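You operate a simulated robot arm through the tools that you are given. There is no shell and no other tool.

Carry out the task below with a simulated robot arm. There is one attempt and no reset: what you move stays moved.

Task
Join the felt ends on the white board with the white tape strip.
Fine: slide each end to the line and clamp it, then lay the strip over the join.

Only the result counts: the job must be done as asked and must still hold three seconds after the hand-in. Knocking over, shifting, dropping, spilling or breaking anything else fails it.

Robot
A 6-joint arm with a two-finger parallel gripper, fixed in place. Base frame: the origin is at the foot of the arm, x ahead of it, y to its left, z up; the work surface is at about z = 780. Lengths are in mm, angles in degrees, forces in N, time in s.
With the tool pointing down near the work surface it reaches from about 280 to 640 mm from the base axis. Its first joint turns from -115.0 to 115.0 degrees. Payload 3.43 kg.
Tool frame: the origin (TCP) lies between the finger pads and is the grasp point; the fingertips stand 34 mm ahead of it; z points along the fingers, y is the line along which they close. The gripper opens to 128 mm. The fingers are 24 mm wide and 12 mm thick; the gripper's body (48 by 130 mm) begins 96 mm behind the TCP.
Orientation is that of the tool frame in the base frame, as a unit quaternion [w, x, y, z]. With the fingers straight down and closing along the base's y, the tool's x points along the base's -x, its y along +y and its z along -z.

Tools
- The arm moves only by the tool nudge_tool. Its argument "commands" is a list of rows, each a list of 6 numbers: the shift along the tool's x, y, z in mm, then the turn, a rotation vector about the tool's x, y, z in degrees. In form: [[tx, ty, tz, wx, wy, wz], ...]. A call has 1 to 20 rows; each row shifts and turns the commanded pose from where the row before left it, along the tool's axes as they then stand. "fingers" is the gripper command, from -1 (fully open) to 1 (shut), values between in proportion, set as the call begins (left out, the last holds). Rows are played at 5 a second. More than 50 mm and 8.6 degrees between two rows, or a gripper value outside its range, and nothing of the call is played. A pose out of reach is approached as far as the arm can. The call stops where the force on the tool passes 90 N (or 10 N more than at its start, if that is more) or the arm is blocked; 0.2 s more then pass. The fingers move at their own pace (about 153 mm/s each) and stop on an object; they squeeze with about 21 N. The grip force told is the motor's: it shows also when the fingers shut on nothing. Time passes only in rows, and 0.2 s behind the last, so rows that do not move let the fingers close. The reply holds the time, the measured pose of the TCP, the force on the tool along the base axes, the opening and the grip force, in the units named above and with some noise, with the torque about the TCP (base axes, N m) and any sound that the robot's microphone picked up.
- Cameras (640 x 400 px; columns grow to the right, rows downward): "scene" is fixed at [401, 499.7, 1509.4]; the picture's right is [-0.86, 0.50, 0.00], its down [0.48, 0.82, -0.31] and it looks along [-0.15, -0.26, -0.95] (base axes); focal length 325 px, centre (320, 200). "wrist" rides on the gripper at [76, -11, -160] in the tool frame; the picture's right is [0.15, 0.99, 0.00], its down [-0.88, 0.13, -0.46] and it looks along [-0.45, 0.07, 0.89] (tool axes); focal length 234 px, centre (320, 200). There is no depth. A picture from a camera that has moved, and an enlarged one, comes with that camera's place and axes in the base frame and with its lens.
- get_image(camera): a new picture of that camera. The clock stands still meanwhile.
- raise_lower(by): slides the trunk up (or, below 0, down) by that many mm; the arm rides with it, the base frame stays. It gives what a move gives, with no picture.
- zoom(camera, box): a new picture of the part [left, top, right, bottom] of that camera's present view, enlarged. The clock stands still meanwhile.
- hand_in(): hands the job in; it is judged then, once.

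Nothing tells you positions but the pictures and the camera data. Unless the task says otherwise, let go and move clear before handing in.

The tools are called after "Request:" as a command line: name --pt "numbers of a row" for each row, then --argument value for the rest, lists and objects as JSON in quotes. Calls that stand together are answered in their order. nudge_tool: Moves the arm, as the interface text tells. Its arguments: {"type":"object","properties":{"commands":{"type":"array"},"fingers":{"type":"number"}},"required":["commands"]} The other tools are called the same way: raise_lower (by) slides the trunk up or down; get_image (camera) takes a picture; zoom (camera, box) takes an enlarged picture of a part of a camera's view; hand_in () hands the job in.

At the start:

```text
time: 0.0
ee_pos: [123.3, 429.4, 1096.4]
ee_rot: [0.0, 0.0, 1.0, -0.001]
force: [-0.3, -0.2, -0.9]
wrist_torque: [0.0, -0.02, 0.01]
opening: 128.0
gripper_force: 0.0
trunk travel left (down, up): [-875.0, 115.0]
```

scene: 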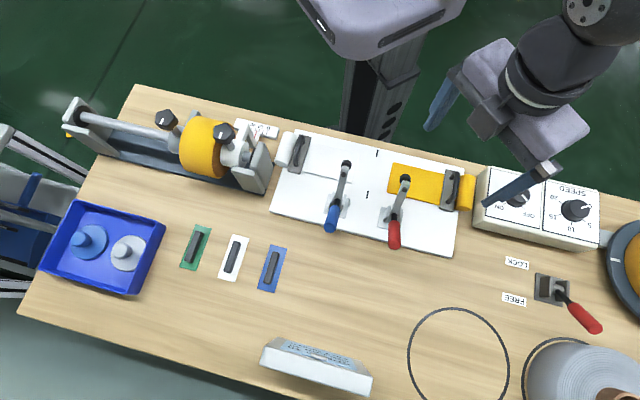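
wrist: 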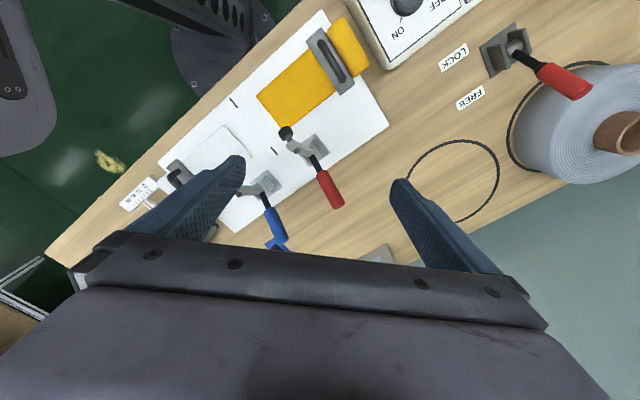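

I see a white splice board with a white felt end and an orange felt end, each with a bar handle, two toggle clamps (blue and red), and three tape strips (green, white, blue) with handles. I'll look closer before moving.

Request:
zoom --camera "scene" --box '[260, 120, 480, 260]'

Request:
zoom --camera "scene" --box '[160, 200, 320, 300]'

Request:
zoom --camera "scene" --box '[240, 320, 400, 400]'

Request:
zoom --camera "wrist" --box '[150, 10, 400, 240]'

```text
2.86 times, centred on (370, 190) of scene
camera zoom: at [401.0, 499.7, 1509.4], right [-0.86, 0.5, 0.0], down [0.48, 0.82, -0.31], along [-0.15, -0.26, -0.95], focal length 930 px, centre (177, 229)
```

zoom: 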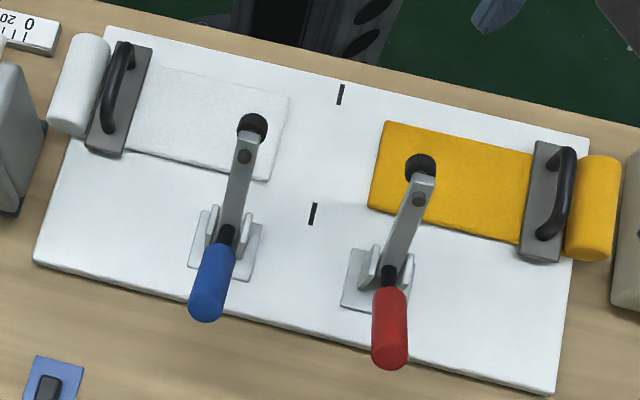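

```text
4.00 times, centred on (240, 250) of scene
camera zoom: at [401.0, 499.7, 1509.4], right [-0.86, 0.5, 0.0], down [0.48, 0.82, -0.31], along [-0.15, -0.26, -0.95], focal length 1301 px, centre (640, 0)
```

zoom: 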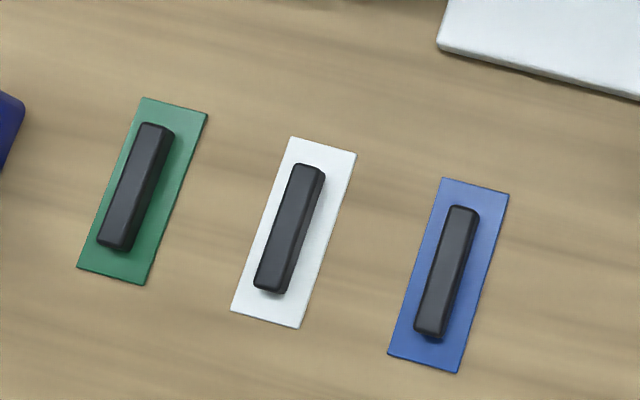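

```text
4.00 times, centred on (320, 360) of scene
camera zoom: at [401.0, 499.7, 1509.4], right [-0.86, 0.5, 0.0], down [0.48, 0.82, -0.31], along [-0.15, -0.26, -0.95], focal length 1301 px, centre (320, -440)
```

zoom: 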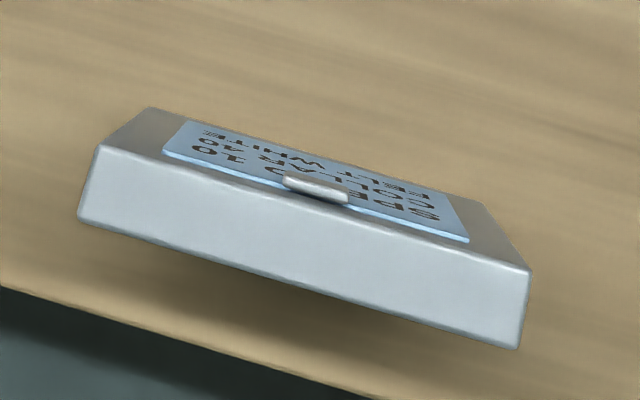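

```text
1.74 times, centred on (275, 125) of wrist
camera zoom: at [46.5, 418.6, 1254.0], right [-0.15, 0.99, 0.0], down [0.88, 0.13, 0.46], along [0.45, 0.07, -0.89], focal length 407 px, centre (398, 330)
```

zoom: 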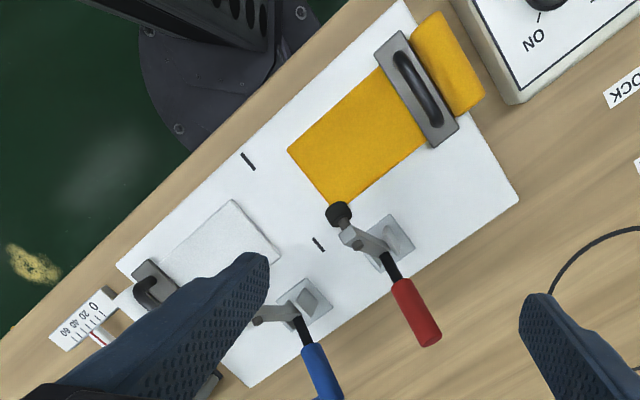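

The clamps look raised (open), the join line runs about 45° in the base frame, and the white strip lies at lower left of the board. I'll yaw the tool 45° to line up with the board, staying high, and look again.

Request:
nudge_tool --pt "0 0 0 0 0 -7.5" --pt "0 0 0 0 0 -7.5" --pt "0 0 0 0 0 -7.5" --pt "0 0 0 0 0 -7.5" --pt "0 0 0 0 0 -7.5" --pt "0 0 0 0 0 -7.5" --pt "0 0 0 0 0 0" --fingers -1

Request:
get_image --camera "wrist"

```text
time: 1.6
ee_pos: [121.8, 430.0, 1096.0]
ee_rot: [0.0, -0.384, 0.923, 0.0]
force: [-0.1, 0.1, -0.3]
wrist_torque: [0.02, -0.05, -0.01]
opening: 127.9
gripper_force: 0.0
trunk travel left (down, up): [-875.0, 115.0]
```

```text
taken
camera wrist: at [76.7, 368.8, 1253.6], right [-0.8, 0.59, 0.0], down [0.53, 0.72, 0.46], along [0.27, 0.37, -0.89], focal length 234 px, centre (320, 200)
```

wrist: 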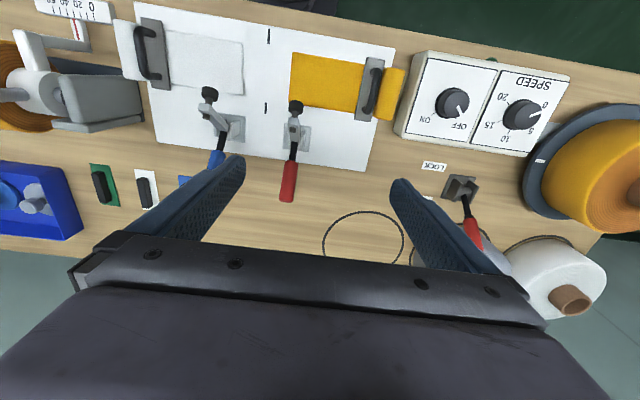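

The view is now aligned with the board. I'll shift over the board centre to view the clamps and felt ends between the fingers.

Request:
nudge_tool --pt "20 -35 0 0 0 0" --pt "20 -35 0 0 0 0" --pt "20 -33 0 0 0 0" --pt "0 0 0 0 0 0"

Request:
get_image --camera "wrist"

```text
time: 2.6
ee_pos: [151.9, 318.2, 1098.8]
ee_rot: [0.0, -0.382, 0.924, 0.0]
force: [0.0, -0.4, -0.7]
wrist_torque: [-0.02, 0.0, 0.01]
opening: 128.1
gripper_force: 0.0
trunk travel left (down, up): [-875.0, 115.0]
```

```text
taken
camera wrist: at [107.1, 256.2, 1255.8], right [-0.8, 0.6, 0.0], down [0.53, 0.72, 0.46], along [0.27, 0.37, -0.89], focal length 234 px, centre (320, 200)
```

wrist: 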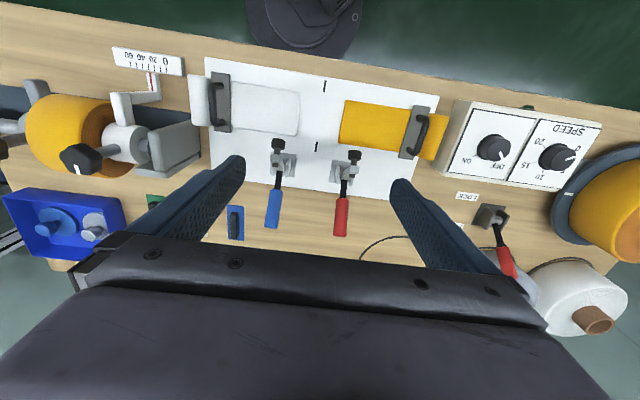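

Request:
zoom --camera "wrist" --box '[190, 40, 450, 245]'

Request:
zoom --camera "wrist" --box '[250, 120, 380, 245]'

```text
1.95 times, centred on (320, 142) of wrist
camera zoom: at [107.1, 256.2, 1255.8], right [-0.8, 0.6, 0.0], down [0.53, 0.72, 0.46], along [0.27, 0.37, -0.89], focal length 457 px, centre (320, 312)
```

zoom: 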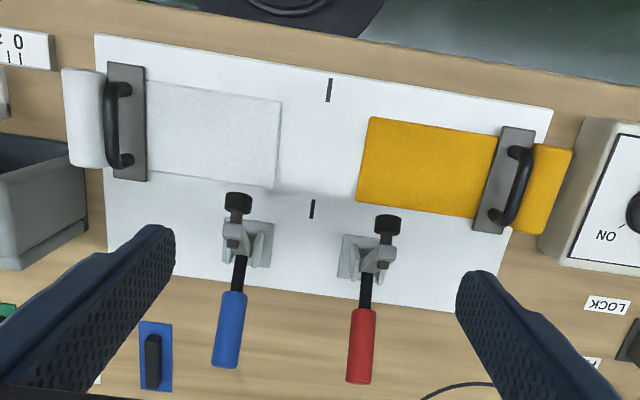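

```text
3.20 times, centred on (315, 182) of wrist
camera zoom: at [107.1, 256.2, 1255.8], right [-0.8, 0.6, 0.0], down [0.53, 0.72, 0.46], along [0.27, 0.37, -0.89], focal length 749 px, centre (336, 256)
```

zoom: 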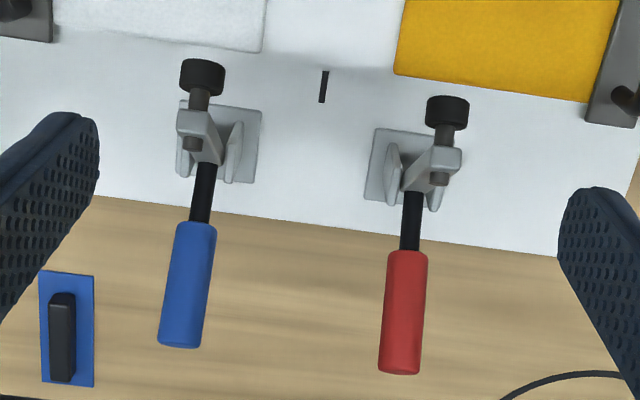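

Each clamp is a lever with its arm raised and its handle leaning outward, so swinging the handle upright should bring the pad down. Next I'll look closely at the orange end's handle.

Request:
nudge_tool --pt "16 34 24 0 0 0" --pt "16 34 24 0 0 0" --pt "16 34 24 0 0 0" --pt "16 34 24 0 0 0" --pt "13 34 23 0 0 0" --pt "0 0 0 0 0 0" --pt "0 0 0 0 0 0"

Request:
get_image --camera "wrist"

```text
time: 4.2
ee_pos: [-20.4, 384.3, 979.8]
ee_rot: [0.001, -0.383, 0.924, 0.0]
force: [-0.2, 0.3, -0.1]
wrist_torque: [-0.03, -0.01, 0.01]
opening: 128.0
gripper_force: 0.1
trunk travel left (down, up): [-875.0, 115.0]
```

```text
taken
camera wrist: at [-66.2, 321.5, 1137.2], right [-0.8, 0.6, 0.0], down [0.53, 0.71, 0.46], along [0.27, 0.37, -0.89], focal length 234 px, centre (320, 200)
```

wrist: 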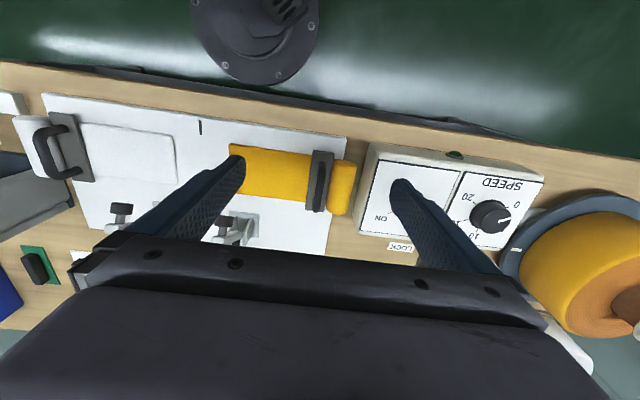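

Request:
zoom --camera "wrist" --box '[220, 130, 380, 230]'

Request:
zoom --camera "scene" --box '[420, 150, 500, 220]'

```text
4.00 times, centred on (300, 180) of wrist
camera zoom: at [-66.2, 321.5, 1137.2], right [-0.8, 0.6, 0.0], down [0.53, 0.71, 0.46], along [0.27, 0.37, -0.89], focal length 937 px, centre (400, 280)
```

zoom: 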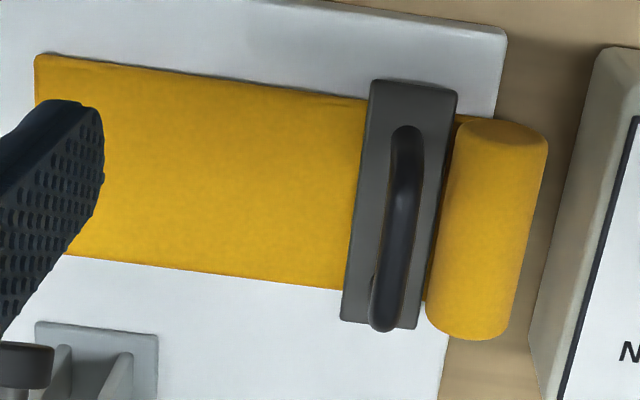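

```text
5.71 times, centred on (460, 185) of scene
camera zoom: at [401.0, 499.7, 1509.4], right [-0.86, 0.5, 0.0], down [0.48, 0.82, -0.31], along [-0.15, -0.26, -0.95], focal length 1859 px, centre (-480, 286)
```

zoom: 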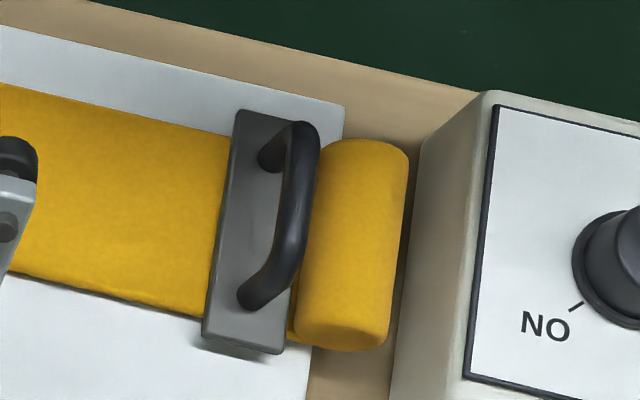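

The orange handle's bar is at about e1≈293 (along the board), e2≈318, z≈835–840, with its roll just outside it. I'll narrow the fingers to about 24 mm and hover over it.

Request:
nudge_tool --pt "-20 2.4 0 0 0 0" --pt "-20 2.4 0 0 0 0" --pt "-20.5 2.4 0 0 0 0" --pt "0 0 27 0 0 0" --pt "0 0 27 0 0 0" --pt "0 0 26 0 0 0" --pt "0 0 0 0 0 0" --pt "0 0 0 0 0 0" --fingers 0.625

Request:
get_image --camera "wrist"

Request:
zoom --camera "scene" --box '[380, 100, 540, 220]'

```text
time: 6.0
ee_pos: [15.9, 430.5, 897.3]
ee_rot: [0.001, -0.382, 0.924, 0.0]
force: [0.8, 0.1, -0.7]
wrist_torque: [0.03, -0.02, 0.0]
opening: 24.1
gripper_force: 0.1
trunk travel left (down, up): [-875.0, 115.0]
```

```text
taken
camera wrist: at [-29.1, 369.0, 1055.1], right [-0.8, 0.6, 0.0], down [0.53, 0.71, 0.46], along [0.27, 0.37, -0.89], focal length 234 px, centre (320, 200)
```

wrist: 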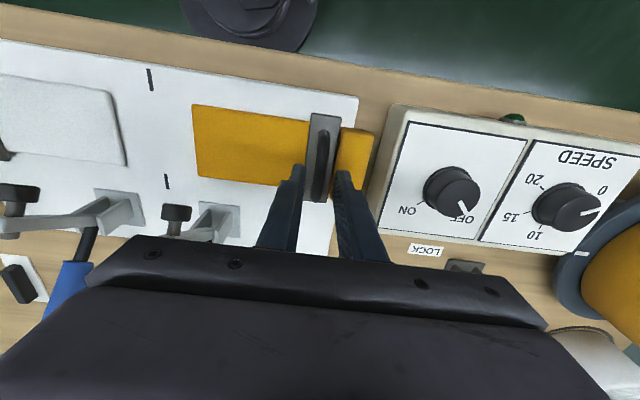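

```text
3.33 times, centred on (460, 160) of scene
camera zoom: at [401.0, 499.7, 1509.4], right [-0.86, 0.5, 0.0], down [0.48, 0.82, -0.31], along [-0.15, -0.26, -0.95], focal length 1084 px, centre (-147, 333)
```

zoom: 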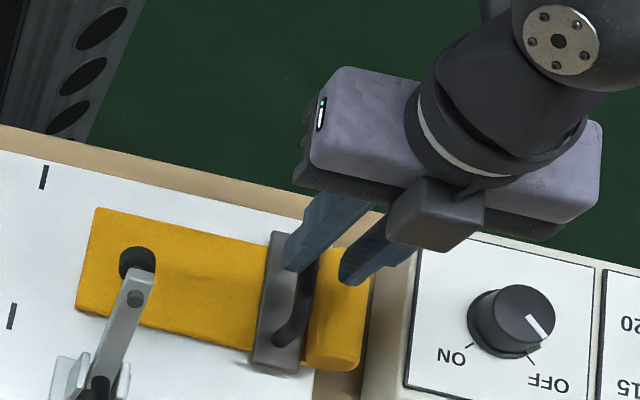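

Request:
zoom --camera "wrist" --box '[240, 90, 420, 220]'

```text
3.08 times, centred on (330, 155) of wrist
camera zoom: at [-29.1, 369.0, 1055.1], right [-0.8, 0.6, 0.0], down [0.53, 0.71, 0.46], along [0.27, 0.37, -0.89], focal length 720 px, centre (289, 338)
```

zoom: 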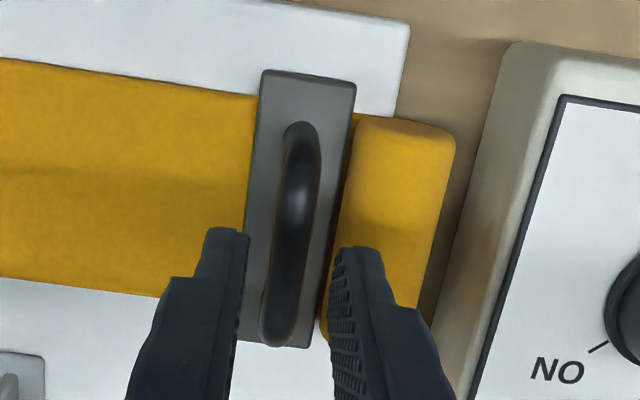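

Fingers are centred on the orange handle bar. I'll descend so the tips stay just above the roll, then close.

Request:
nudge_tool --pt "0 0 12 0 0 0" --pt "0 0 12 0 0 0" --pt "0 0 12 0 0 0" --pt "0 0 0 0 0 0"

Request:
zoom --camera "wrist" --box '[240, 90, 420, 220]'

Request:
zoom --camera "scene" --box '[380, 120, 500, 220]'

```text
time: 7.0
ee_pos: [15.4, 427.2, 862.8]
ee_rot: [0.0, -0.383, 0.924, 0.0]
force: [-0.5, 0.1, -0.5]
wrist_torque: [0.0, -0.03, -0.01]
opening: 24.0
gripper_force: 0.0
trunk travel left (down, up): [-875.0, 115.0]
```

```text
3.08 times, centred on (330, 155) of wrist
camera zoom: at [-30.4, 366.1, 1019.7], right [-0.8, 0.6, 0.0], down [0.53, 0.71, 0.46], along [0.27, 0.37, -0.89], focal length 720 px, centre (289, 338)
```

zoom: 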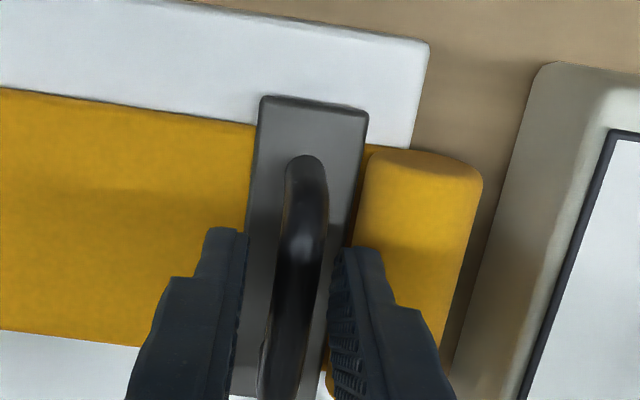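

```text
4.00 times, centred on (440, 170) of scene
camera zoom: at [401.0, 499.7, 1509.4], right [-0.86, 0.5, 0.0], down [0.48, 0.82, -0.31], along [-0.15, -0.26, -0.95], focal length 1301 px, centre (-160, 320)
```

zoom: 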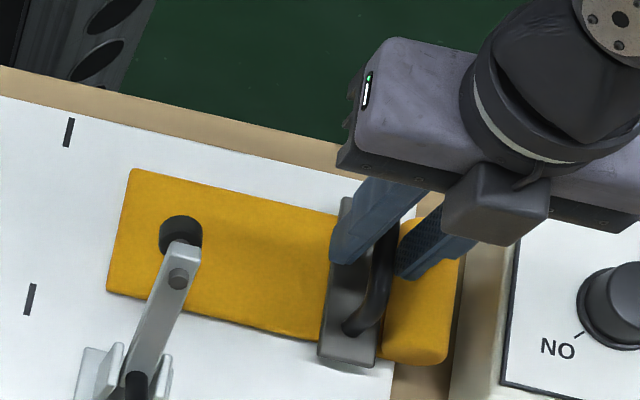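

Request:
nudge_tool --pt "0 0 1 0 0 0" --pt "0 0 0 0 0 0" --pt "0 0 0 0 0 0" --fingers 1

Request:
zoom --camera "wrist" --box '[240, 90, 420, 220]'

```text
time: 7.8
ee_pos: [15.5, 427.5, 861.6]
ee_rot: [0.001, -0.383, 0.924, 0.001]
force: [-2.7, -1.3, 16.7]
wrist_torque: [-0.92, 0.91, -0.01]
opening: 11.7
gripper_force: 44.9
trunk travel left (down, up): [-875.0, 115.0]
```

```text
3.08 times, centred on (330, 155) of wrist
camera zoom: at [-30.2, 365.6, 1019.5], right [-0.8, 0.6, 0.0], down [0.53, 0.71, 0.46], along [0.27, 0.37, -0.89], focal length 720 px, centre (289, 338)
```

zoom: 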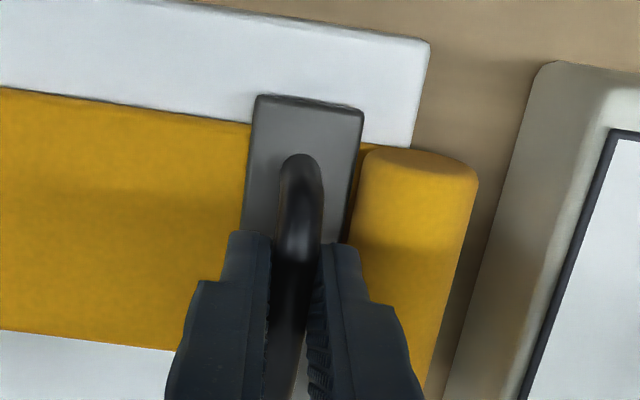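

Gripped at 11.7 mm, but with upward force, suggesting the tips sit on the upper curve of the bar. I'll ease open, go 4 mm lower and re-close.

Request:
nudge_tool --pt "0 0 0 0 0 0" --pt "0 0 2.5 0 0 0" --pt "0 0 2.5 0 0 0" --pt "0 0 0 0 0 0" --fingers 0.7

Request:
nudge_tool --pt "0 0 0 0 0 0" --pt "0 0 0 0 0 0" --pt "0 0 0 0 0 0" --fingers 1

```text
time: 8.8
ee_pos: [15.2, 428.4, 857.9]
ee_rot: [0.001, -0.382, 0.924, 0.003]
force: [-2.0, -3.6, 22.9]
wrist_torque: [0.19, 0.48, 0.08]
opening: 18.6
gripper_force: 0.0
trunk travel left (down, up): [-875.0, 115.0]
```

```text
time: 9.6
ee_pos: [14.8, 428.4, 857.1]
ee_rot: [0.0, -0.383, 0.924, 0.002]
force: [-1.3, 0.1, 14.4]
wrist_torque: [0.08, -0.05, -0.01]
opening: 11.5
gripper_force: 44.6
trunk travel left (down, up): [-875.0, 115.0]
```

Request:
zoom --camera "wrist" --box '[260, 120, 380, 220]'

Request:
zoom --camera "scene" --box '[440, 140, 510, 220]'

```text
4.00 times, centred on (320, 170) of wrist
camera zoom: at [-30.4, 366.5, 1013.7], right [-0.8, 0.6, 0.0], down [0.53, 0.71, 0.46], along [0.27, 0.37, -0.89], focal length 937 px, centre (320, 320)
```

zoom: 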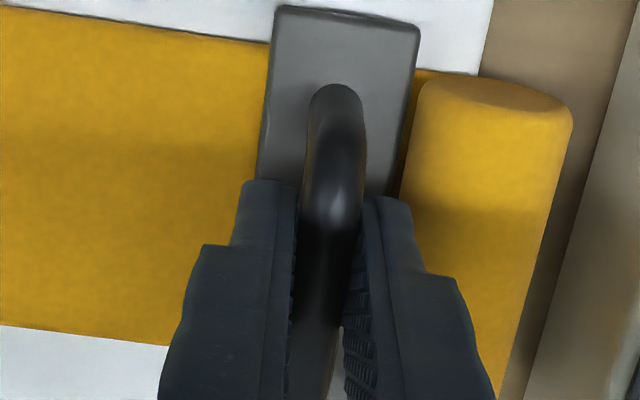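

```text
5.00 times, centred on (475, 180) of scene
camera zoom: at [401.0, 499.7, 1509.4], right [-0.86, 0.5, 0.0], down [0.48, 0.82, -0.31], along [-0.15, -0.26, -0.95], focal length 1627 px, centre (-455, 300)
```

zoom: 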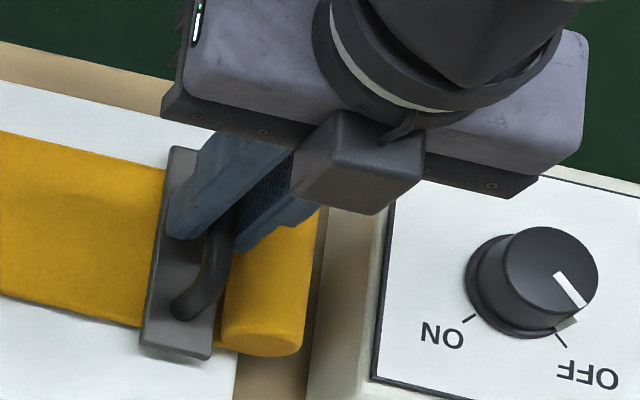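

Request:
nudge_tool --pt "0 0 -1 0 0 0" --pt "0 0 -1 0 0 0" --pt "0 0 0 0 0 0"

```text
time: 10.4
ee_pos: [15.7, 427.7, 857.0]
ee_rot: [0.001, -0.382, 0.924, 0.0]
force: [-0.2, 1.4, -4.4]
wrist_torque: [1.07, -1.02, -0.01]
opening: 11.8
gripper_force: 44.6
trunk travel left (down, up): [-875.0, 115.0]
```

Force is near zero now. I'll slide the orange end toward the line by about 20 mm and check.

Request:
nudge_tool --pt "0 -4 0 0 0 0" --pt "0 -4 0 0 0 0" --pt "0 -4 0 0 0 0" --pt "0 -4 0 0 0 0" --pt "0 -4 0 0 0 0" --pt "0 0 0 0 0 0"

Request:
get_image --camera "wrist"

Request:
zoom --camera "scene" --box '[340, 120, 500, 220]'

```text
time: 11.8
ee_pos: [30.7, 413.0, 856.8]
ee_rot: [-0.001, -0.382, 0.924, -0.003]
force: [-1.3, -1.6, -22.7]
wrist_torque: [-0.06, 0.07, 0.05]
opening: 11.8
gripper_force: 44.3
trunk travel left (down, up): [-875.0, 115.0]
```

```text
taken
camera wrist: at [-15.3, 352.6, 1014.2], right [-0.8, 0.6, 0.0], down [0.53, 0.72, 0.45], along [0.27, 0.36, -0.89], focal length 234 px, centre (320, 200)
```

wrist: 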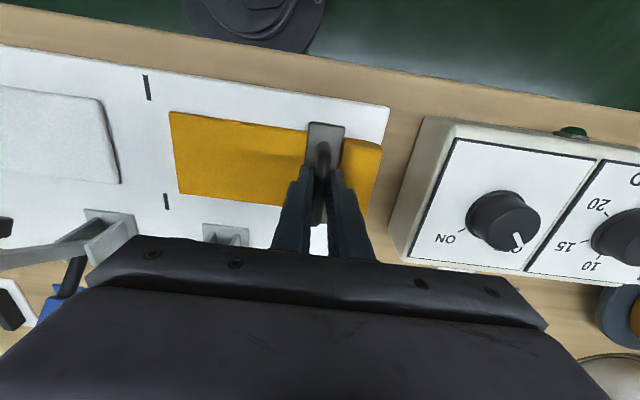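

```text
4.00 times, centred on (420, 170) of scene
camera zoom: at [401.0, 499.7, 1509.4], right [-0.86, 0.5, 0.0], down [0.48, 0.82, -0.31], along [-0.15, -0.26, -0.95], focal length 1301 px, centre (-80, 320)
```

zoom: 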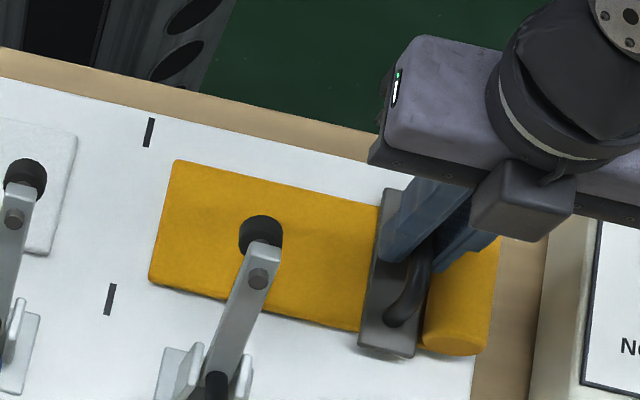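

Request:
nudge_tool --pt "0 -3.5 0.7 0 0 0" --pt "0 -3.5 0.7 0 0 0" --pt "0 -3.5 0 0 0 0" --pt "0 -3.5 0 0 0 0" --pt "0 0 0 0 0 0"

Request:
get_image --camera "wrist"

Request:
zoom --camera "scene" --box '[340, 120, 500, 220]'

```text
time: 13.0
ee_pos: [39.7, 404.3, 856.6]
ee_rot: [0.0, -0.382, 0.924, -0.001]
force: [-5.6, -5.3, -15.9]
wrist_torque: [-0.48, 0.42, -0.02]
opening: 11.5
gripper_force: 45.5
trunk travel left (down, up): [-875.0, 115.0]
```

```text
taken
camera wrist: at [-6.0, 342.6, 1014.0], right [-0.8, 0.6, 0.0], down [0.53, 0.72, 0.45], along [0.27, 0.36, -0.89], focal length 234 px, centre (320, 200)
```

wrist: 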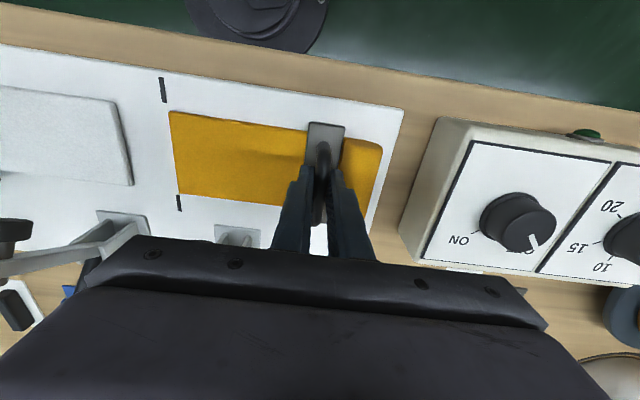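

```text
4.00 times, centred on (420, 170) of scene
camera zoom: at [401.0, 499.7, 1509.4], right [-0.86, 0.5, 0.0], down [0.48, 0.82, -0.31], along [-0.15, -0.26, -0.95], focal length 1301 px, centre (-80, 320)
```

zoom: 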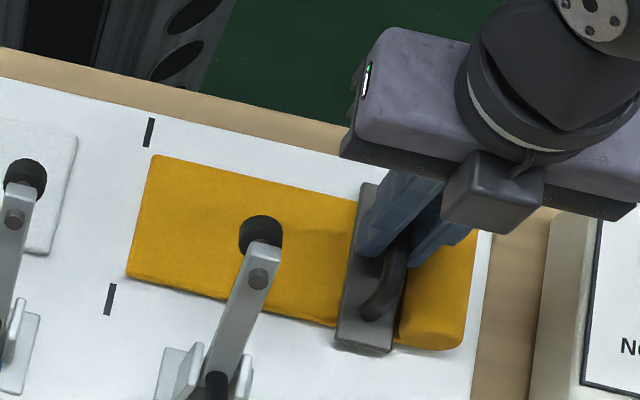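

Request:
zoom --camera "wrist" --box '[120, 60, 240, 240]'

Request:
zoom --camera "scene" --box '[350, 140, 400, 205]'

```text
2.22 times, centred on (180, 150) of wrist
camera zoom: at [-6.0, 342.6, 1014.0], right [-0.8, 0.6, 0.0], down [0.53, 0.72, 0.45], along [0.27, 0.36, -0.89], focal length 520 px, centre (631, 311)
```

zoom: 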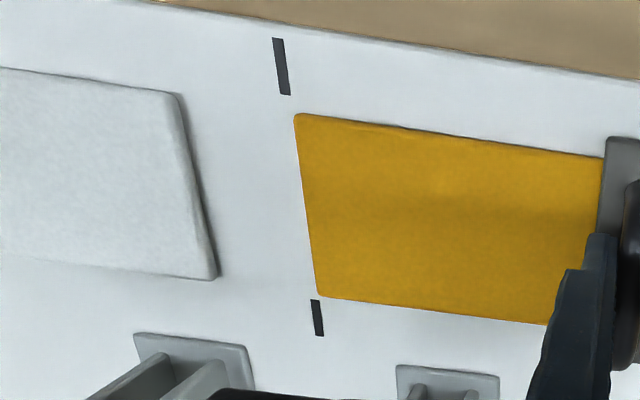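

```text
6.15 times, centred on (375, 172) of scene
camera zoom: at [401.0, 499.7, 1509.4], right [-0.86, 0.5, 0.0], down [0.48, 0.82, -0.31], along [-0.15, -0.26, -0.95], focal length 2002 px, centre (-18, 369)
```

zoom: 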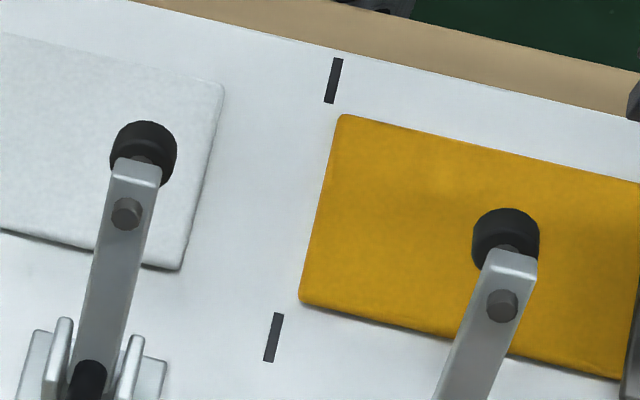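

The orange edge is about 5.4 mm from the line; I'll slide the remainder.

Request:
nudge_tool --pt "0 -2.7 0.4 0 0 0" --pt "0 -2.7 0.4 0 0 0" --pt "0 0 0 0 0 0" --pt "0 0 0 0 0 0"

Request:
zoom --camera "wrist" --box '[120, 60, 240, 240]'

Request:
zoom --camera "scene" --box '[350, 140, 400, 205]'

```text
time: 14.0
ee_pos: [42.5, 400.8, 855.7]
ee_rot: [0.001, -0.382, 0.924, 0.001]
force: [-12.3, -3.3, 10.9]
wrist_torque: [-1.04, 1.01, 0.03]
opening: 11.8
gripper_force: 45.0
trunk travel left (down, up): [-875.0, 115.0]
```

```text
2.22 times, centred on (180, 150) of wrist
camera zoom: at [-3.2, 338.8, 1013.6], right [-0.8, 0.6, 0.0], down [0.53, 0.71, 0.46], along [0.27, 0.37, -0.89], focal length 520 px, centre (631, 311)
```

zoom: 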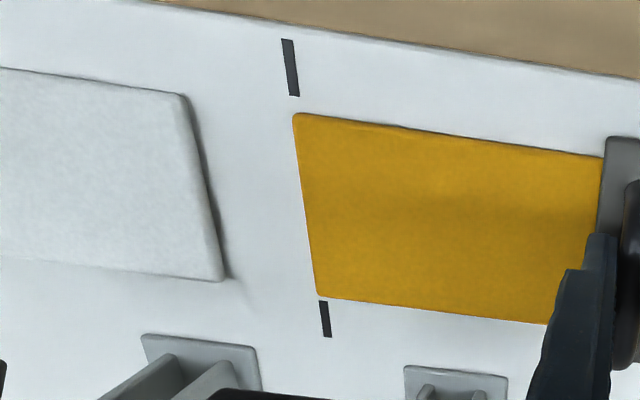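

```text
6.15 times, centred on (375, 172) of scene
camera zoom: at [401.0, 499.7, 1509.4], right [-0.86, 0.5, 0.0], down [0.48, 0.82, -0.31], along [-0.15, -0.26, -0.95], focal length 2002 px, centre (-18, 369)
```

zoom: 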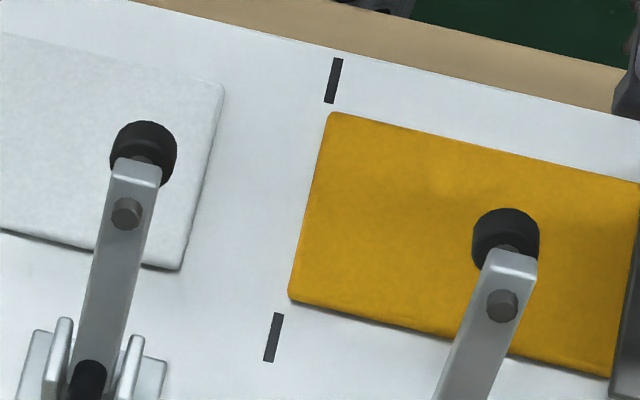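

Request:
nudge_tool --pt "0 -1.2 -0.4 0 0 0" --pt "0 0 0 0 0 0" --pt "0 0 0 0 0 0"

Request:
zoom --camera "scene" --box '[350, 140, 400, 205]'

```text
time: 14.8
ee_pos: [42.4, 399.9, 855.7]
ee_rot: [0.002, -0.384, 0.923, 0.003]
force: [-17.2, 3.2, 15.2]
wrist_torque: [-0.22, 0.49, -0.07]
opening: 11.6
gripper_force: 44.7
trunk travel left (down, up): [-875.0, 115.0]
```

```text
6.15 times, centred on (375, 172) of scene
camera zoom: at [401.0, 499.7, 1509.4], right [-0.86, 0.5, 0.0], down [0.48, 0.82, -0.31], along [-0.15, -0.26, -0.95], focal length 2002 px, centre (-18, 369)
```

zoom: 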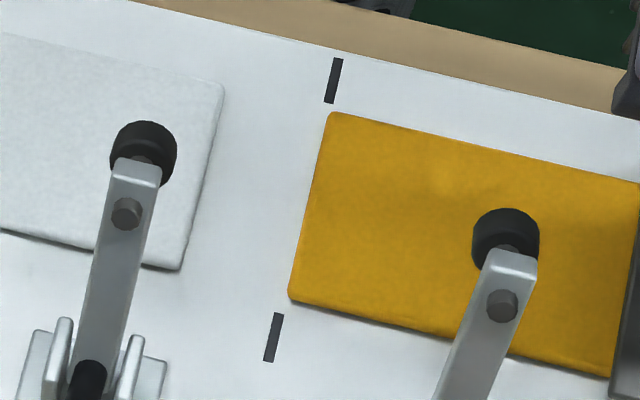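

The orange end meets a firm stop with its edge at the line (within about 1 mm). I'll relax the push, release and rise, then check that it stays.

Request:
nudge_tool --pt "0 1.8 0 0 0 0" --pt "0 0 0 0 0 0"

Request:
nudge_tool --pt "0 0 0 0 0 0" --pt "0 0 -5 0 0 0" --pt "0 0 -15 0 0 0" --pt "0 0 -30 0 0 0" --pt "0 0 -30 0 0 0" --pt "0 0 -30 0 0 0" --pt "0 0 0 0 0 0" --fingers 0.68

Request:
zoom --camera "scene" --box '[350, 140, 400, 205]'

Request:
get_image --camera "wrist"

```text
time: 15.4
ee_pos: [42.5, 400.3, 856.3]
ee_rot: [0.002, -0.383, 0.924, 0.002]
force: [-6.1, 2.8, 22.5]
wrist_torque: [0.85, -0.75, -0.04]
opening: 11.8
gripper_force: 44.5
trunk travel left (down, up): [-875.0, 115.0]
```

```text
time: 17.0
ee_pos: [45.3, 403.0, 966.9]
ee_rot: [0.0, -0.383, 0.924, -0.001]
force: [-1.0, 0.5, -0.8]
wrist_torque: [-0.01, -0.02, 0.0]
opening: 20.5
gripper_force: 0.0
trunk travel left (down, up): [-875.0, 115.0]
```

```text
6.15 times, centred on (375, 172) of scene
camera zoom: at [401.0, 499.7, 1509.4], right [-0.86, 0.5, 0.0], down [0.48, 0.82, -0.31], along [-0.15, -0.26, -0.95], focal length 2002 px, centre (-18, 369)
```

zoom: 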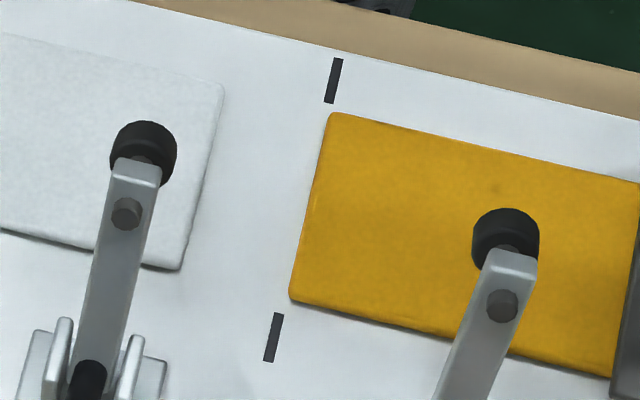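

```text
taken
camera wrist: at [-0.8, 341.6, 1123.5], right [-0.8, 0.6, 0.0], down [0.53, 0.71, 0.46], along [0.27, 0.37, -0.89], focal length 234 px, centre (320, 200)
```

wrist: 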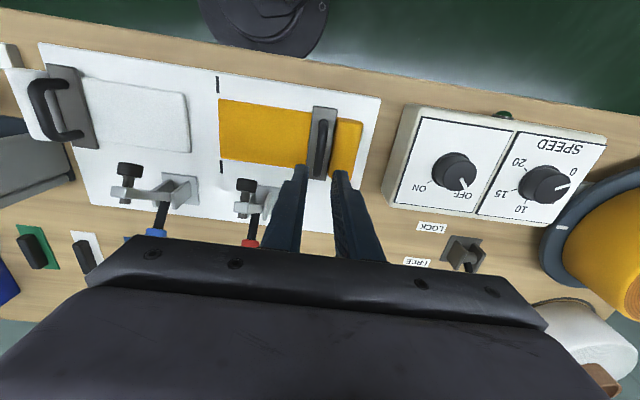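

The orange end stays put. Now the red clamp: I'll shut the fingers and move high to outside its handle to view it before pushing the handle upright.

Request:
nudge_tool --pt "0 0 -35 0 0 0" --pt "-38 -12.5 0 0 0 0" --pt "-38 -12.5 0 0 0 0" --pt "-38 -12.5 0 0 0 0" --pt "-38 -12.5 0 0 0 0" --pt "-38 -12.5 0 0 0 0" --pt "-38 -12.5 0 0 0 0" --pt "0 0 0 0 0 0" --pt "0 0 0 0 0 0" --fingers 1

Request:
get_image --camera "wrist"

Request:
get_image --camera "scene"

```text
time: 19.0
ee_pos: [255.4, 508.4, 999.0]
ee_rot: [0.0, -0.383, 0.924, 0.0]
force: [-0.8, -0.4, 0.2]
wrist_torque: [0.04, 0.02, 0.04]
opening: 0.1
gripper_force: 20.4
trunk travel left (down, up): [-875.0, 115.0]
```

```text
taken
camera wrist: at [210.1, 446.7, 1156.7], right [-0.8, 0.6, 0.0], down [0.53, 0.71, 0.46], along [0.27, 0.37, -0.89], focal length 234 px, centre (320, 200)
```

wrist: 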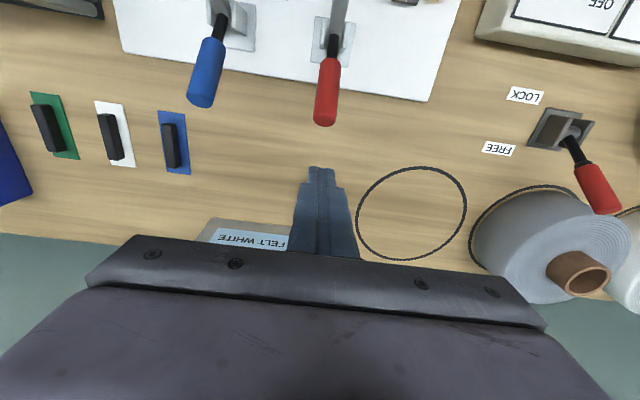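

```text
taken
```

scene: 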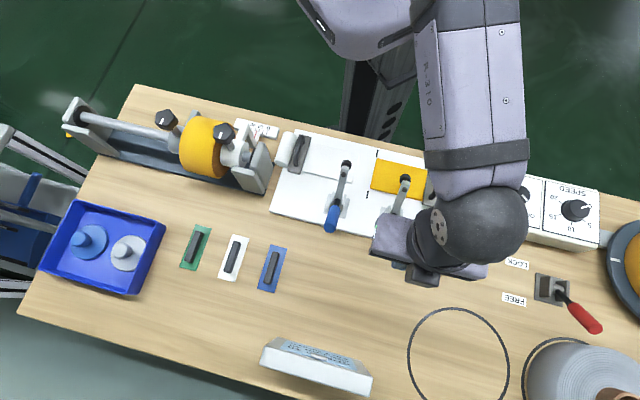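

The red handle's end is at about e1≈178.5, e2≈505, z≈895, directly inward of the closed fingers. I'll descend outside it and push inward in small steps.

Request:
nudge_tool --pt "0 0 30 0 0 0" --pt "0 0 30 0 0 0" --pt "0 0 30 0 0 0" --pt "0 0 8 0 0 0" --pt "0 0 0 0 0 0"

Request:
nudge_tool --pt "6 0 0 0 0 0" --pt "6 0 0 0 0 0" --pt "6 0 0 0 0 0" --pt "6 0 0 0 0 0" --pt "6 0 0 0 0 0" --pt "0 0 0 0 0 0"

Request:
get_image --camera "wrist"

Request:
zoom --camera "scene" --box '[320, 130, 480, 300]'

```text
time: 20.2
ee_pos: [258.2, 508.6, 902.5]
ee_rot: [0.0, -0.383, 0.924, 0.0]
force: [0.4, 0.0, 1.5]
wrist_torque: [0.02, -0.02, 0.01]
opening: 0.0
gripper_force: 20.7
trunk travel left (down, up): [-875.0, 115.0]
```

```text
time: 21.6
ee_pos: [241.6, 492.1, 905.7]
ee_rot: [0.005, -0.383, 0.924, 0.007]
force: [21.2, 13.7, 16.3]
wrist_torque: [-0.17, 0.13, 0.02]
opening: 0.0
gripper_force: 20.9
trunk travel left (down, up): [-875.0, 115.0]
```

```text
taken
camera wrist: at [194.6, 427.9, 1062.6], right [-0.8, 0.6, 0.0], down [0.53, 0.71, 0.47], along [0.28, 0.38, -0.88], focal length 234 px, centre (320, 200)
```

wrist: 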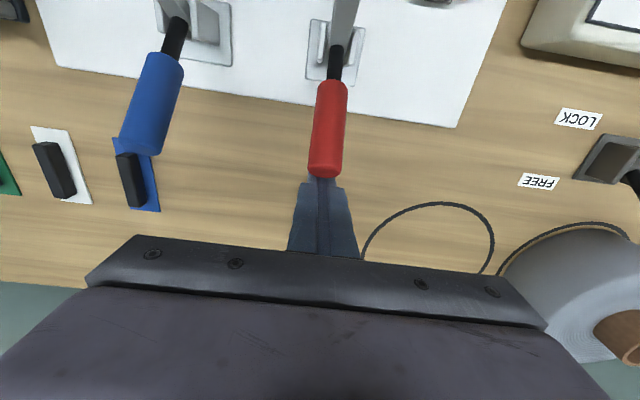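

```text
2.35 times, centred on (400, 215) of scene
camera zoom: at [401.0, 499.7, 1509.4], right [-0.86, 0.5, 0.0], down [0.48, 0.82, -0.31], along [-0.15, -0.26, -0.95], focal length 766 px, centre (132, 165)
```

zoom: 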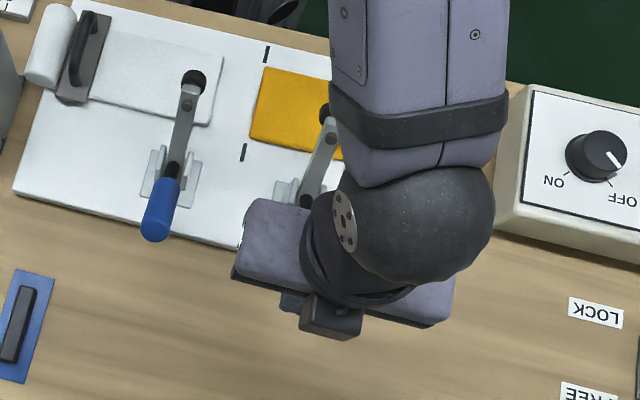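

Pushing on the end cap acts straight along the handle toward its pivot, so it won't turn. I'll back off, go up, and instead straddle and grip the handle to swing it over an arc.

Request:
nudge_tool --pt "-10 0 0 0 0 0" --pt "-10 0 0 0 0 0" --pt "0 0 -40 0 0 0" --pt "0 0 -40 0 0 0" --pt "0 0 0 0 0 0"

Request:
nudge_tool --pt "22 0 0 0 0 0" --pt "21 0 0 0 0 0" --pt "0 0 0 0 0 0" --pt "0 0 0 0 0 0" --fingers 0.2

Request:
get_image --camera "wrist"

```text
time: 22.8
ee_pos: [252.2, 501.1, 983.8]
ee_rot: [-0.001, -0.382, 0.924, 0.0]
force: [-0.1, -0.1, 0.1]
wrist_torque: [0.0, 0.0, 0.01]
opening: 0.0
gripper_force: 20.9
trunk travel left (down, up): [-875.0, 115.0]
```

```text
time: 23.8
ee_pos: [220.2, 469.2, 983.4]
ee_rot: [0.0, -0.383, 0.924, 0.0]
force: [-0.7, 0.2, -0.8]
wrist_torque: [-0.04, -0.01, 0.01]
opening: 50.9
gripper_force: 0.0
trunk travel left (down, up): [-875.0, 115.0]
```

```text
taken
camera wrist: at [175.0, 407.1, 1140.7], right [-0.8, 0.6, 0.0], down [0.53, 0.71, 0.46], along [0.27, 0.37, -0.89], focal length 234 px, centre (320, 200)
```

wrist: 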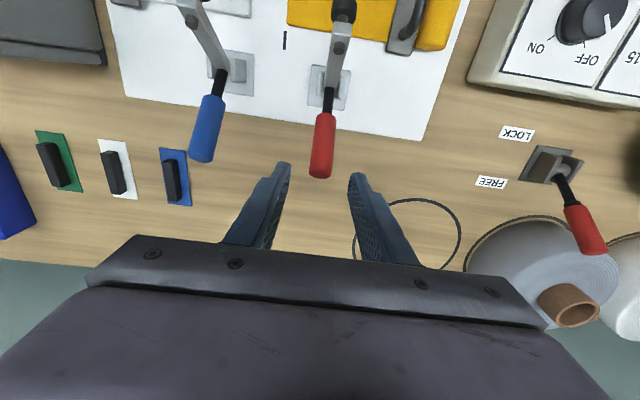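

Request:
nudge_tool --pt "0 2 30 0 0 0" --pt "0 0 30 0 0 0" --pt "0 0 20 0 0 0" --pt "0 0 10 0 0 0" --pt "0 0 0 0 0 0"

Request:
get_image --camera "wrist"

```text
time: 25.0
ee_pos: [219.5, 472.7, 892.7]
ee_rot: [-0.001, -0.382, 0.924, 0.0]
force: [-0.2, -0.1, -0.8]
wrist_torque: [0.01, 0.03, 0.0]
opening: 51.1
gripper_force: 0.1
trunk travel left (down, up): [-875.0, 115.0]
```

```text
taken
camera wrist: at [173.9, 411.7, 1050.4], right [-0.8, 0.6, 0.0], down [0.53, 0.71, 0.46], along [0.27, 0.37, -0.89], focal length 234 px, centre (320, 200)
```

wrist: 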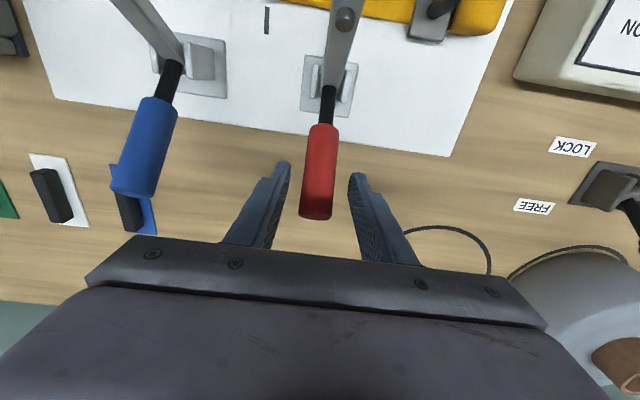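

Request:
nudge_tool --pt "0 0 0 0 0 0" --pt "0 0 0 0 0 0" --pt "0 0 0 0 0 0" --fingers 1

Request:
get_image --camera "wrist"

```text
time: 25.8
ee_pos: [220.7, 472.5, 892.0]
ee_rot: [-0.001, -0.383, 0.924, 0.0]
force: [10.8, -10.1, 0.2]
wrist_torque: [0.17, -0.03, -0.18]
opening: 23.8
gripper_force: 45.0
trunk travel left (down, up): [-875.0, 115.0]
```

```text
taken
camera wrist: at [175.8, 410.2, 1050.5], right [-0.8, 0.6, 0.0], down [0.53, 0.72, 0.45], along [0.27, 0.36, -0.89], focal length 234 px, centre (320, 200)
```

wrist: 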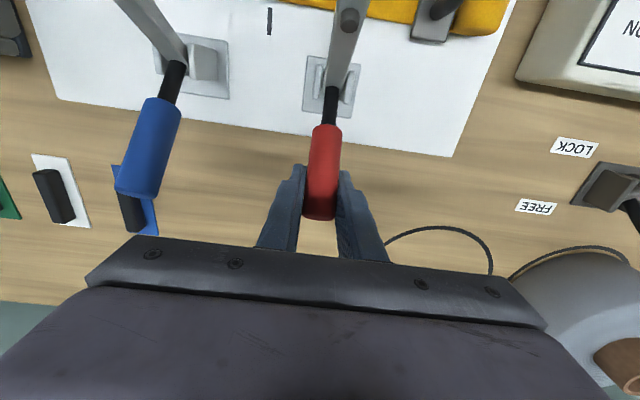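

Handle gripped (23.8 mm). I'll centre slightly and start the upward arc in small steps, watching force.

Request:
nudge_tool --pt "0 -1.5 0 0 0 0" --pt "4.5 0 -5.4 0 0 0" --pt "4.3 0 -4.5 0 0 0" --pt "4.7 0 -4.2 0 0 0" --pt "0 0 0 0 0 0"

Request:
get_image --camera "wrist"

Request:
zoom --camera "scene" --box '[320, 130, 480, 300]'

```text
time: 27.0
ee_pos: [210.9, 462.5, 905.8]
ee_rot: [-0.001, -0.382, 0.924, 0.0]
force: [12.3, -3.6, -16.3]
wrist_torque: [0.69, -1.01, 0.13]
opening: 23.4
gripper_force: 45.0
trunk travel left (down, up): [-875.0, 115.0]
```

```text
taken
camera wrist: at [166.6, 400.9, 1063.5], right [-0.8, 0.6, 0.0], down [0.53, 0.72, 0.45], along [0.27, 0.36, -0.89], focal length 234 px, centre (320, 200)
```

wrist: 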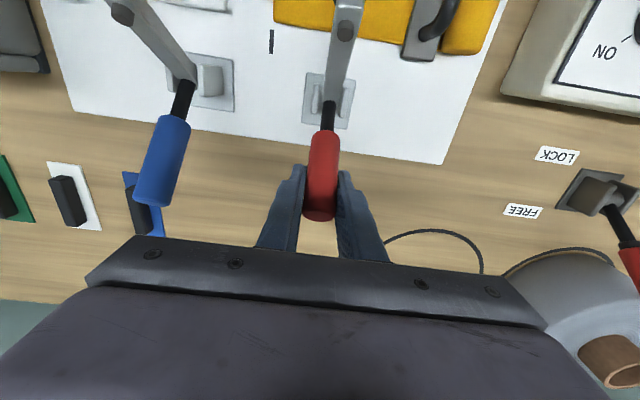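

```text
2.35 times, centred on (400, 215) of scene
camera zoom: at [401.0, 499.7, 1509.4], right [-0.86, 0.5, 0.0], down [0.48, 0.82, -0.31], along [-0.15, -0.26, -0.95], focal length 766 px, centre (132, 165)
```

zoom: 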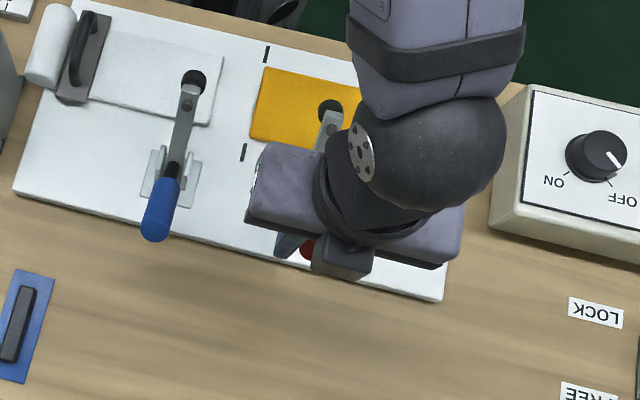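

Request:
nudge_tool --pt "5.0 -1 -3.9 0 0 0" --pt "5.2 0 -3.5 0 0 0" --pt "5.5 0 -3.1 0 0 0" --pt "5.6 0 -2.8 0 0 0" --pt "5.8 0 -2.4 0 0 0" --pt "0 0 0 0 0 0"

Request:
get_image --camera "wrist"

Request:
zoom --camera "scene" --box '[320, 130, 480, 300]'

```text
time: 28.4
ee_pos: [194.2, 443.8, 921.5]
ee_rot: [0.001, -0.384, 0.924, 0.0]
force: [13.2, 5.5, -19.9]
wrist_torque: [0.76, -2.05, 0.85]
opening: 23.8
gripper_force: 45.2
trunk travel left (down, up): [-875.0, 115.0]
```

```text
taken
camera wrist: at [148.8, 382.8, 1079.1], right [-0.8, 0.59, 0.0], down [0.53, 0.72, 0.46], along [0.27, 0.37, -0.89], focal length 234 px, centre (320, 200)
```

wrist: 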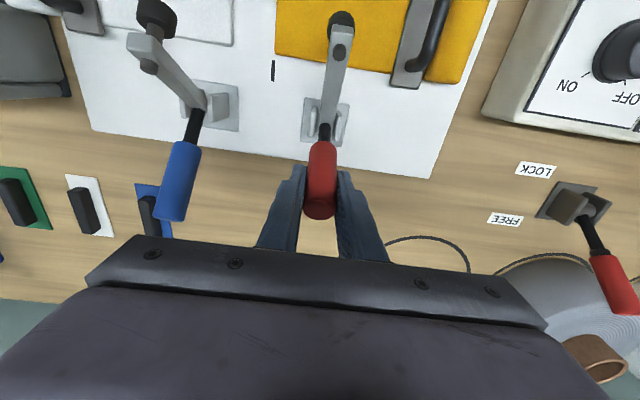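

```text
2.35 times, centred on (400, 215) of scene
camera zoom: at [401.0, 499.7, 1509.4], right [-0.86, 0.5, 0.0], down [0.48, 0.82, -0.31], along [-0.15, -0.26, -0.95], focal length 766 px, centre (132, 165)
```

zoom: 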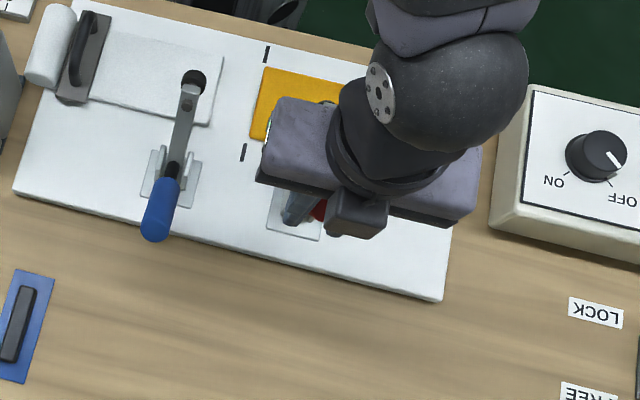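

The arm is coming down with the handle. Continuing the arc.

Request:
nudge_tool --pt "6.0 0 -1.7 0 0 0" --pt "6.1 0 -1.3 0 0 0" --pt "6.2 0 -0.8 0 0 0" --pt "0 0 0 0 0 0"

Request:
get_image --camera "wrist"

```text
time: 29.4
ee_pos: [180.3, 431.5, 927.3]
ee_rot: [0.001, -0.384, 0.923, 0.002]
force: [16.9, 8.3, -4.2]
wrist_torque: [0.28, -2.11, 0.53]
opening: 23.8
gripper_force: 44.8
trunk travel left (down, up): [-875.0, 115.0]
```

```text
taken
camera wrist: at [135.5, 369.3, 1084.4], right [-0.8, 0.59, 0.0], down [0.53, 0.71, 0.46], along [0.27, 0.37, -0.89], focal length 234 px, centre (320, 200)
```

wrist: 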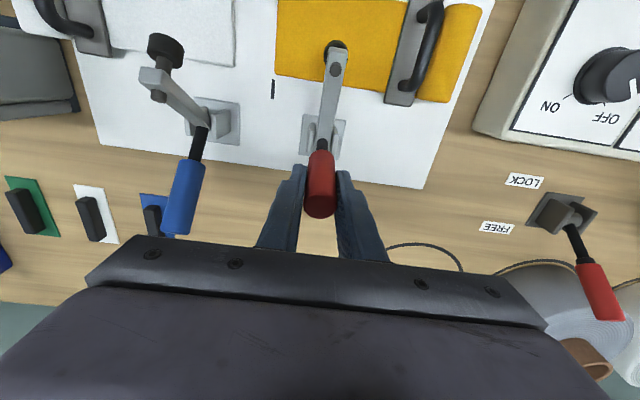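

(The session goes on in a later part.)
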